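You operate a simulated robot arm through the tools that you are given. There is no shell and no other tool. Be economical: measure what you need, move in short steps, check, and stop when the job is done.

You are at the controls of a simulated robot arm. One attempt, no reset.

Task
Take the blue filter cartridge from the free top of the steel bench and put it on top of the green test block.

Only the result counts: the job must be done as asked and must still hold three seconds after the hand-in. Knocking over, shifting, dropping, spilling or breaking anything else fails it.

Robot
A 6-joint arm with a two-finger parallel gripper, fixed in place. Base frame: the origin is at the foot of the arm, x ahead of it, y to its left, z up; the work surface is at about z = 0. Readings come in m, degrees, newtons and seconds.
With the tool pointing down near the work surface it reaches from about 0.16 to 0.42 m from the base axis. Its first joint turns from -66.0 to 66.0 degrees. Payload 1.57 kg.
Tool frame: the origin (TCP) lies between the finger pads and is the grasp point; the fingertips stand 0.03 m ahead of it; z points along the fingers, y is the line along which they close. The gripper opens to 0.08 m. The fingers are 0.017 m wide and 0.012 m thick; the gripper's body (0.04 by 0.082 m) begins 0.08 m behind the TCP.
Orientation is that of the tool frame in the base frame, as a unit quaternion [x, y, z, w]. With the fingers straight down and closing along the base's y, the tool's x points along the base's -x, its y along +y and its z along -z.

Tools
- The arm moves only by the tool step_arm. Its argument "plan" is a list of rows, each a list of 5 numbers: the shift along the tool's x, y, z in m, then the turn about the tool's z in degrees, then the closure in counts, from 0 (fully open) to 255 (shut). In form: [[dx, dy, dz, yaw, hand], ...]. A call has 1 to 8 rows; each row is the pose to reach, as a shift and turn from the pose commanded when the call began, along the tool's axes at that moment. A row lasts 0.2 s, in which the tool goes at most 0.05 m and 8.6 degrees; a call with a longer step from one row to the next is refused whole, and so is a gripper value outside its range. Where a pose cannot be reached the arm comes as near as it can. A force on the tool above 40 N (or 10 N above the force at the start of the call, whichever is more), or a blocked arm, ends the call early, and 0.2 s more pass. Each finger travels about 0.153 m/s and halts on what it meets, pressing with about 22 N; the grip force reading is that of the motor and also rises with nothing between the fingers. The clock runs only during rows and for 0.2 s after the last one: add rows that repeat a pose to give the fingers time. It gives the time, the measured TCP pose, the force on the tool (base axes), the opening and the grip force at its end, in the units of the frame above (readings bear some noise).
- Cameras (640 x 400 px; columns grow to the right, rows downward): "scene" is fixed at [0.0539, -0.3288, 0.4254]; the picture's right is [0.78, -0.62, 0.00], its down [-0.34, -0.43, -0.84] and it looks along [0.52, 0.66, -0.54] (base axes); focal length 218 px, centre (320, 200). "wrist" rides on the gripper at [-0.032, 0, -0.078] in the tool frame; the picture's right is [0.00, -1.00, 0.00], its down [0.97, 0.00, -0.24] and it looks along [0.24, 0.00, 0.97] (tool axes); focal length 218 px, centre (320, 200).
- camera(camera): a new picture of that camera. The clock stands still meanwhile.
- probe_pixels(camera, pixels): for up to 12 pixels [column, row] of the newest picture of that camera ("zoom" is the newest enlarged one), the place [x, y, z] in the base frame of the surface seen there, good to about 0.003 m. The clock stands still meanwhile.
- enlarge(camera, box): a new picture of the part [left, top, right, bottom] of that camera's present view, enlarged. The clock stands still meanwhile.
- sign_off(): hands the job in; it is judged then, once.

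Go step by step. Measure first, check grasps and placings, and put right what went wrong. The budget is 60 turns and 20 pictures, counting those below and the enlarged ones. Unless the task says otherwise, let go and move clear before handing in, and close with one line.

The tools are called after "Request:" as a command line: name --pt "numbers of a row" for each row, then --argument value for the rest, lists and objects as JSON in quotes. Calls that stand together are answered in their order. step_arm: Moves the arm, as the interface text tells. Its arguments: {"type":"object","properties":{"plan":{"type":"array"}},"required":["plan"]} The other tools are called the same way: camera (camera) takes a picture; probe_pixels (camera, pixels) gives the place of the surface under pixels of a picture; enlarge (camera, box) takes an enlarged picture of a part of a camera's view; sign_off () hands the job in.

At the start:

```text
time: 0.0
eef_pos: [0.223, -0.0509, 0.2917]
tcp_rot: [-0.001, 1.0, 0.0, 0.001]
force: [-0.5, 0.1, 0.4]
finger_gap: 0.0803
grip_force: 0.1
```

scene: 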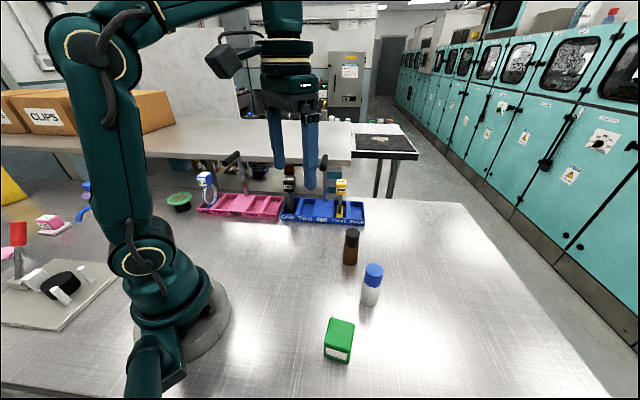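
wrist: 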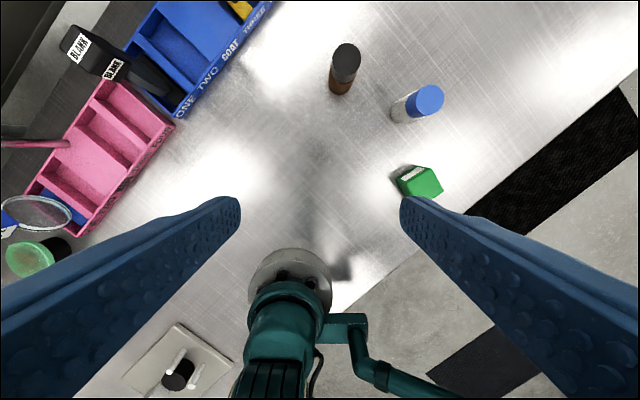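

The scene shows a blue-capped cylinder at about (372,285) and a green block at (339,340); other blue items are near (85,205). I'll enlarge both areas to make sure which is the cartridge.

Request:
enlarge --camera "scene" --box '[300, 220, 428, 370]'

Request:
enlarge --camera "scene" --box '[0, 150, 380, 330]'

Request:
probe_pixels --camera "scene" --pixels '[[374, 267], [372, 275], [370, 295], [368, 304], [341, 326], [337, 352], [326, 340], [354, 327], [332, 319], [350, 346], [352, 234], [350, 262]]'

Request:
probe_pixels --camera "wrist" --pixels '[[430, 100], [404, 110], [420, 183], [400, 182], [442, 188], [432, 168], [408, 195], [414, 172], [346, 62], [340, 90]]'

```text
2.67 times, centred on (364, 295) of scene
```

zoom: 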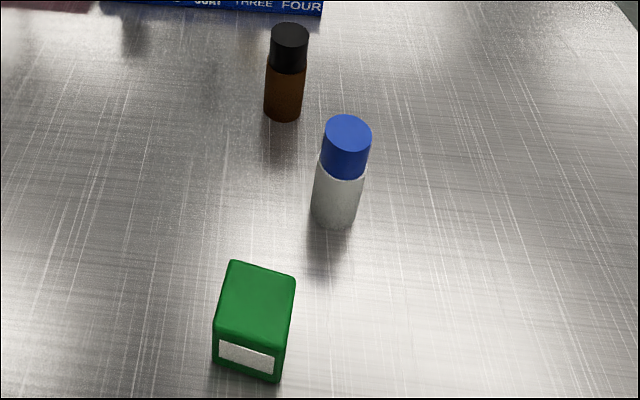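

```text
1.68 times, centred on (190, 240) of scene
```

zoom: 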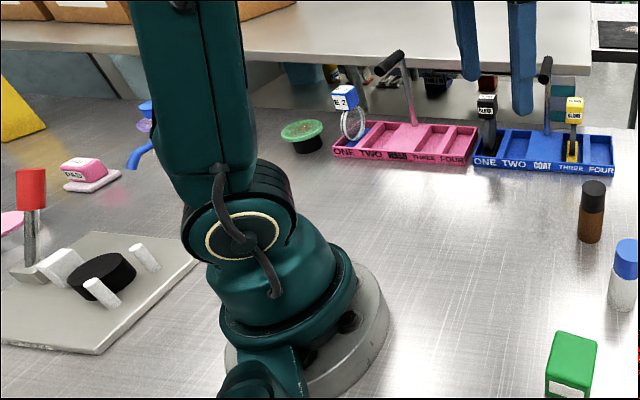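

```text
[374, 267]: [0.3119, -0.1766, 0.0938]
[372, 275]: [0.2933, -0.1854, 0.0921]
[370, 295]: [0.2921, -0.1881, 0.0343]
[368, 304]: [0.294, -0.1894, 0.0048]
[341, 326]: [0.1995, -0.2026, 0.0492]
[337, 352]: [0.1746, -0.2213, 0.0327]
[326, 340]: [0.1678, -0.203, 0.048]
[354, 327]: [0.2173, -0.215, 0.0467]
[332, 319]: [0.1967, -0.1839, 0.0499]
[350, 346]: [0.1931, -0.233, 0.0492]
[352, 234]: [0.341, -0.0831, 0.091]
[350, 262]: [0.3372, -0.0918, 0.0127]
```

```text
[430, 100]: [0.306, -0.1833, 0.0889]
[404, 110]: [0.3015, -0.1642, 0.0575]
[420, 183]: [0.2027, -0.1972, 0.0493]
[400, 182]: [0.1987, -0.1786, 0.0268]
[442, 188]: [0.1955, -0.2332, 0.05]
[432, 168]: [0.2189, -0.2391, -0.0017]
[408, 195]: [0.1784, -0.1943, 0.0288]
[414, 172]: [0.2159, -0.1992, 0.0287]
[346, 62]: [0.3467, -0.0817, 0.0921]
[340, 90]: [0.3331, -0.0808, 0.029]
```

The cylinder at (372,285) only has a blue cap, and there are label-bearing blue objects at (205,185) and (85,200). I'll zoom in on those before deciding.

Request:
enlarge --camera "scene" --box '[170, 150, 370, 230]'

Request:
enlarge --camera "scene" --box '[0, 170, 130, 310]'

Request:
probe_pixels --camera "scene" --pixels '[[86, 185], [84, 214], [205, 177], [50, 222], [180, 199], [18, 233], [62, 285], [340, 184]]'

```text
3.20 times, centred on (270, 190) of scene
```

zoom: 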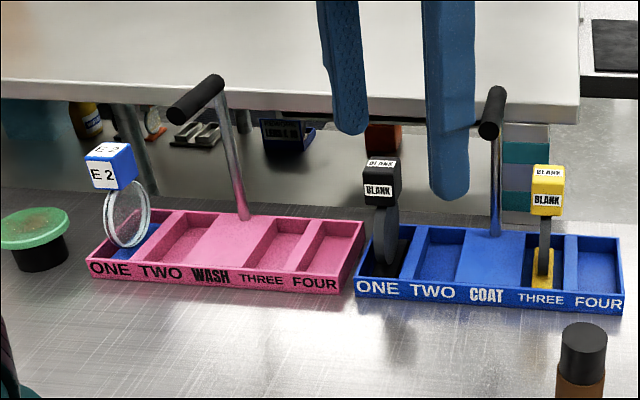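

```text
2.86 times, centred on (65, 240) of scene
```

zoom: 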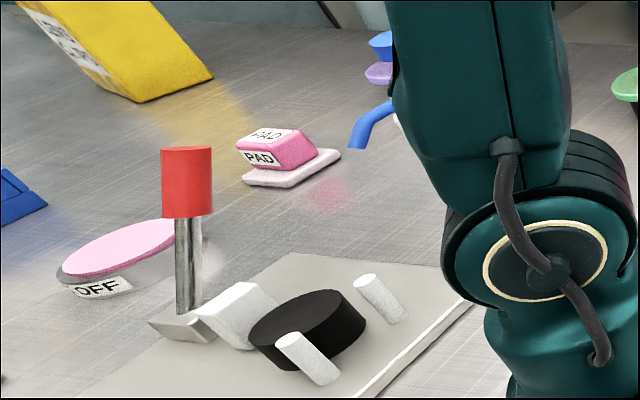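

```text
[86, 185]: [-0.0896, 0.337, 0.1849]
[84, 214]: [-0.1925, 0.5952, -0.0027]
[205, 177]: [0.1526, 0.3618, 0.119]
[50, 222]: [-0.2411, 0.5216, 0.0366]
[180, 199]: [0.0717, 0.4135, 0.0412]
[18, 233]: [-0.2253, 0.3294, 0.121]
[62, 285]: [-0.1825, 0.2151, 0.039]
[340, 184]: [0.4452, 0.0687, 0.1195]
```

The other blue things are labelled lens handles in a tray or lie out of reach. The blue-capped cylinder at (372,285) is the only item that fits, at about (0.302,-0.178) with its top at z 0.093. The green block's top centre is about (0.195,-0.204), z 0.05. I'll move above the cylinder first.

Request:
step_arm --pt "-0.02 -0.032 0.022 0 30" --pt "-0.04 -0.064 0.045 0 30" --pt "-0.06 -0.096 0.068 0 30" --pt "-0.079 -0.127 0.09 0 30" --pt "-0.079 -0.127 0.09 0 30"

Request:
camera --camera "wrist"

Request:
probe_pixels --camera "wrist" --pixels '[[320, 200], [320, 180], [320, 220], [300, 200], [340, 200]]'

```text
time: 1.2
eef_pos: [0.3033, -0.1786, 0.1994]
tcp_rot: [0.0, 1.0, 0.001, 0.0]
force: [0.1, 0.3, 0.1]
finger_gap: 0.0703
grip_force: 0.0
```

```text
13 pictures are left
```

wrist: 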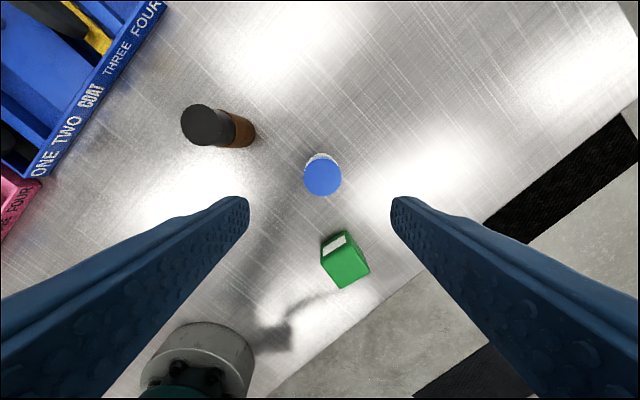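

```text
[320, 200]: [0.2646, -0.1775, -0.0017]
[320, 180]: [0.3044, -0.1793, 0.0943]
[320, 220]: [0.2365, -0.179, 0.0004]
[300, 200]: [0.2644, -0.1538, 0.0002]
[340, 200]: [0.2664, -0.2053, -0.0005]
```

The cap centre appears near pixel (322,175), so it is almost centred between the fingers. I'll probe the cap edges to refine its centre, and the block's corners too.

Request:
probe_pixels --camera "wrist" --pixels '[[322, 160], [322, 192], [306, 175], [338, 175], [322, 175], [349, 230], [369, 267], [342, 286], [324, 255], [346, 258], [330, 240]]'

Request:
enlarge --camera "wrist" --box '[270, 130, 398, 300]'

```text
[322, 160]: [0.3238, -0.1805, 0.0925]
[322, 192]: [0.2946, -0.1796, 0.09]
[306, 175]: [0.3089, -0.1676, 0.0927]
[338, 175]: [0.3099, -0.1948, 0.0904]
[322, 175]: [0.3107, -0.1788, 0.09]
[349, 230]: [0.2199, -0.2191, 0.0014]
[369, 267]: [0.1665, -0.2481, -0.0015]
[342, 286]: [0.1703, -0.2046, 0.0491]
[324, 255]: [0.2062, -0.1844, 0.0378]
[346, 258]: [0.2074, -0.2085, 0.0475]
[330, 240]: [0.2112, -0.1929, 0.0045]
```

```text
2.35 times, centred on (334, 215) of wrist
```

zoom: 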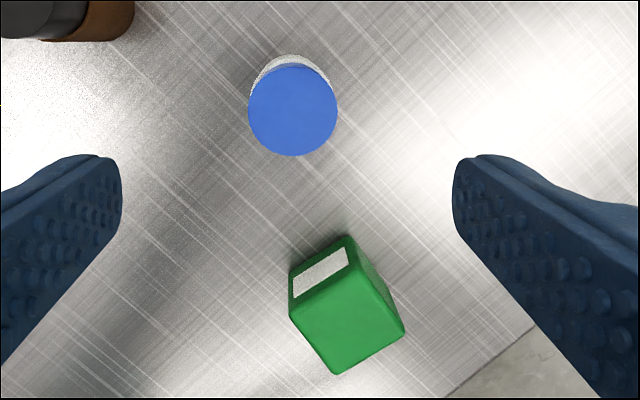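

The refined cap centre is about (0.307,-0.180) and the block's top centre about (0.1985,-0.207). I'll nudge over, go down to z 0.057, then close.

Request:
step_arm --pt "-0.004 -0.001 0.0 0 30" --pt "-0.004 -0.001 0.04 0 30" --pt "-0.004 -0.001 0.08 0 30" --pt "-0.004 -0.001 0.115 0 30" --pt "-0.004 -0.001 0.142 0 30" --pt "-0.004 -0.001 0.142 0 30"

Request:
step_arm --pt "0 0 0 0 120" --pt "0 0 0 0 200" --pt "0 0 0 0 255" --pt "0 0 0 0 255"

Request:
camera --camera "scene"

```text
time: 2.6
eef_pos: [0.3086, -0.182, 0.0592]
tcp_rot: [-0.001, 1.0, 0.0, -0.001]
force: [0.6, -0.8, -0.4]
finger_gap: 0.0708
grip_force: 0.0
```

```text
time: 3.6
eef_pos: [0.3086, -0.1798, 0.0596]
tcp_rot: [0.0, 1.0, 0.0, 0.0]
force: [0.0, -0.7, 0.1]
finger_gap: 0.0346
grip_force: 21.8
```

```text
11 pictures are left
```

scene: 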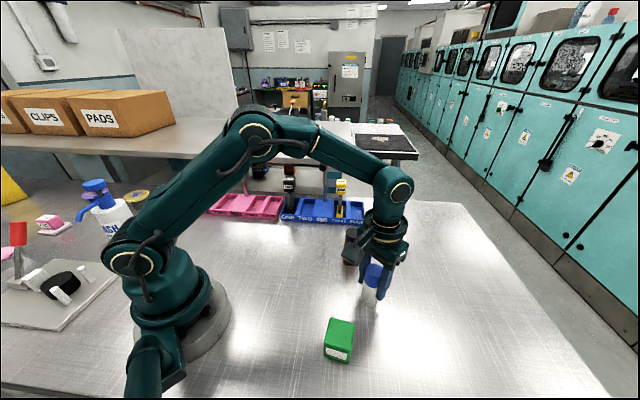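

The fingers stopped at 0.0346 m with 21.8 N, so the cylinder at (373,280) is held. I'll lift it straight up.

Request:
step_arm --pt "0 0 -0.025 0 255" --pt "0 0 -0.06 0 255" --pt "0 0 -0.1 0 255" --pt "0 0 -0.1 0 255"

Request:
camera --camera "wrist"

```text
time: 4.6
eef_pos: [0.3057, -0.18, 0.1585]
tcp_rot: [0.0, 1.0, 0.0, 0.001]
force: [0.3, 0.3, 0.3]
finger_gap: 0.035
grip_force: 22.0
```

```text
10 pictures are left
```

wrist: 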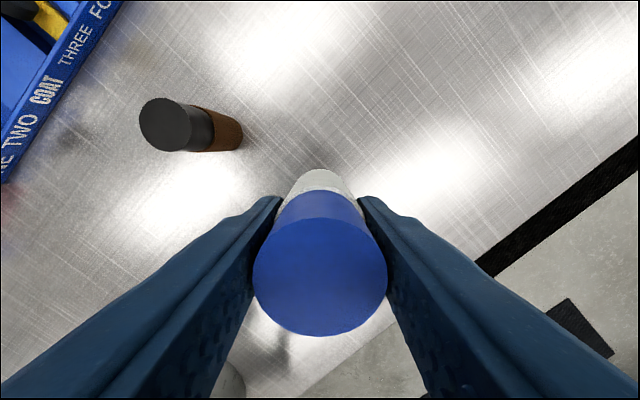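

The cylinder hangs straight with its bottom at about z 0.10. I'll move it level to above the block (shift x -0.109, y -0.0275) and check from the scene camera.

Request:
step_arm --pt "0.03 -0.008 0 0 255" --pt "0.065 -0.017 0 0 255" --pt "0.095 -0.024 0 0 255" --pt "0.109 -0.0275 0 0 255" --pt "0.109 -0.0275 0 0 255"

Request:
enlarge --camera "scene" --box '[260, 220, 420, 380]'

Request:
camera --camera "wrist"

```text
time: 5.8
eef_pos: [0.1992, -0.2061, 0.1612]
tcp_rot: [-0.001, 1.0, 0.0, -0.001]
force: [0.8, 0.0, -0.7]
finger_gap: 0.0348
grip_force: 22.1
```

```text
2.50 times, centred on (340, 300) of scene
```

zoom: 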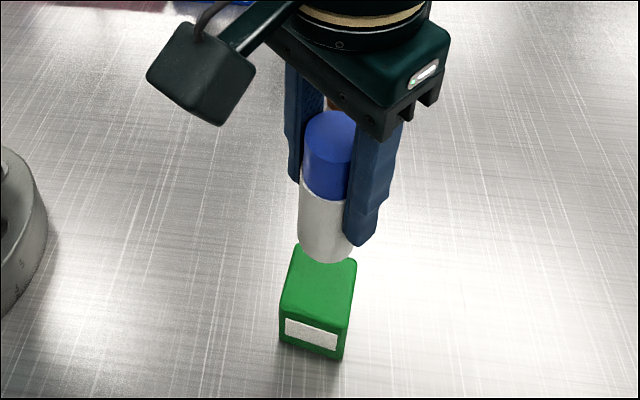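

```text
8 pictures are left
```

wrist: 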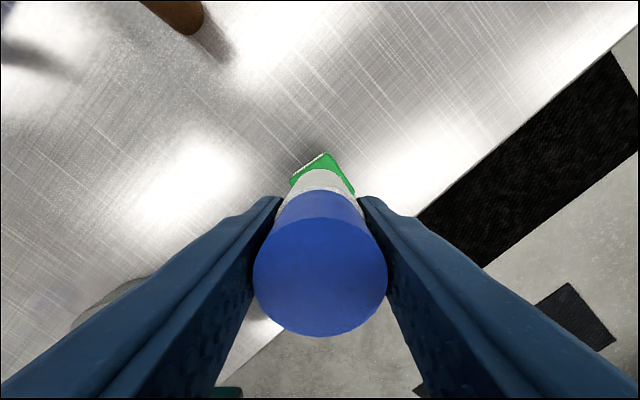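

The cylinder's bottom (zoom ~(325,245)) looks roughly centred over the block, within a few mm. I'll go down to about 10 mm above it and check again.

Request:
step_arm --pt "0 0 0.02 0 255" --pt "0 0 0.04 0 255" --pt "0 0 0.04 0 255"

Request:
enlarge --camera "scene" --box '[290, 260, 400, 370]'

Request:
enlarge --camera "wrist" --box '[260, 120, 380, 240]'

```text
time: 6.6
eef_pos: [0.1972, -0.2067, 0.1204]
tcp_rot: [-0.001, 1.0, 0.0, 0.001]
force: [0.2, -0.4, -0.8]
finger_gap: 0.0346
grip_force: 22.0
```

```text
3.64 times, centred on (345, 315) of scene
```

zoom: 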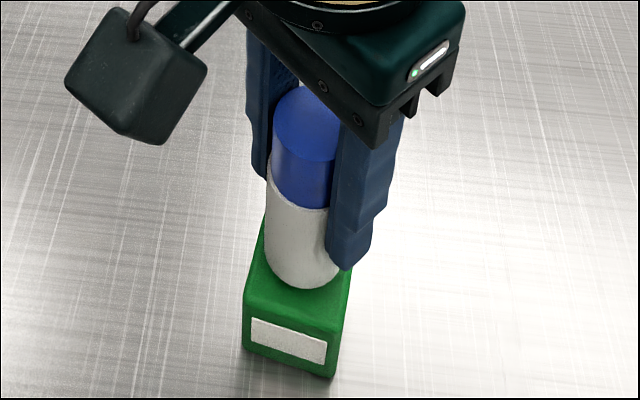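

```text
3.33 times, centred on (320, 180) of wrist
```

zoom: 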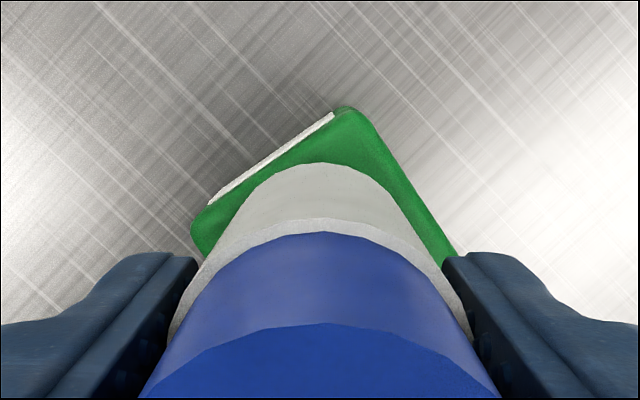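

The views agree the cylinder is centred on the block within about 3 mm, with a gap of about 10 mm beneath. I'll lower it slowly and watch the force.

Request:
step_arm --pt "0 0 0.004 0 255" --pt "0 0 0.007 0 255" --pt "0 0 0.009 0 255" --pt "0 0 0.009 0 255"

Request:
enlarge --camera "scene" --box '[290, 260, 400, 370]'

```text
time: 7.6
eef_pos: [0.1971, -0.2067, 0.1117]
tcp_rot: [-0.001, 1.0, 0.0, 0.0]
force: [-0.2, 0.0, -1.5]
finger_gap: 0.0349
grip_force: 22.0
```

```text
3.64 times, centred on (345, 315) of scene
```

zoom: 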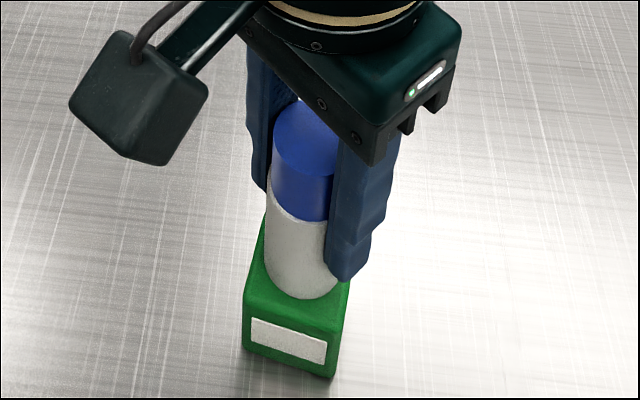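

No contact yet (force about -1.5 N), and the cylinder's lower edge at zoom (300,298) sits well inside the block's top. I'll continue in 1 mm steps.

Request:
step_arm --pt "0 0 0.001 0 255" --pt "0 0 0.001 0 255"

Request:
step_arm --pt "0 0 0.001 0 255" --pt "0 0 0.001 0 255"

```text
time: 8.2
eef_pos: [0.1981, -0.2076, 0.11]
tcp_rot: [0.0, 1.0, 0.0, 0.0]
force: [-2.1, 0.9, 15.3]
finger_gap: 0.0346
grip_force: 22.7
```

```text
time: 8.8
eef_pos: [0.1979, -0.2071, 0.1081]
tcp_rot: [-0.001, 1.0, -0.001, 0.001]
force: [-1.4, 2.0, 15.8]
finger_gap: 0.0349
grip_force: 22.0
```

The upward force of 15 N shows the cylinder is resting on the block. I'll ease up by 1 mm and open slowly.

Request:
step_arm --pt "0 0 -0.001 0 255" --pt "0 0 -0.001 0 140" --pt "0 0 -0.001 0 125" --pt "0 0 -0.001 0 100" --pt "0 0 -0.001 0 70" --pt "0 0 -0.001 0 70"

Request:
enlarge --camera "scene" --box '[290, 260, 400, 370]'

```text
time: 10.2
eef_pos: [0.1982, -0.2079, 0.1101]
tcp_rot: [0.0, 1.0, 0.0, 0.001]
force: [0.1, -0.5, -0.4]
finger_gap: 0.0581
grip_force: 0.1
```

```text
3.64 times, centred on (345, 315) of scene
```

zoom: 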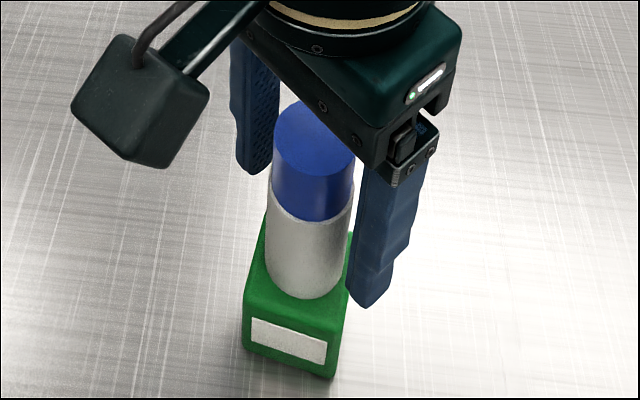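

The cylinder stands upright on the block and the fingers are clear on both sides at 0.058 m. I'll rise straight up.

Request:
step_arm --pt "0 0 -0.02 0 70" --pt "0 0 -0.05 0 60" --pt "0 0 -0.09 0 60" --pt "0 0 -0.12 0 60" --pt "0 0 -0.12 0 60"

Request:
camera --camera "scene"

```text
time: 11.4
eef_pos: [0.1967, -0.2057, 0.2296]
tcp_rot: [-0.001, 1.0, -0.001, 0.0]
force: [-0.9, 0.3, -0.6]
finger_gap: 0.061
grip_force: 0.1
```

```text
3 pictures are left
```

scene: 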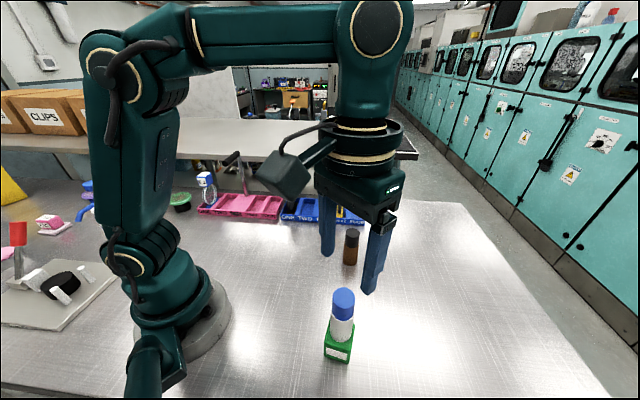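

The cartridge stands upright on the green block at (340,325), the amber bottle at (350,247) hasn't moved, and the arm is clear. I'm handing in.

Request:
sign_off

```text
The job is handed in.
```

I put the blue-capped cylinder, which I took to be the blue filter cartridge, on top of the green test block; it was standing upright with the arm clear when I handed in.
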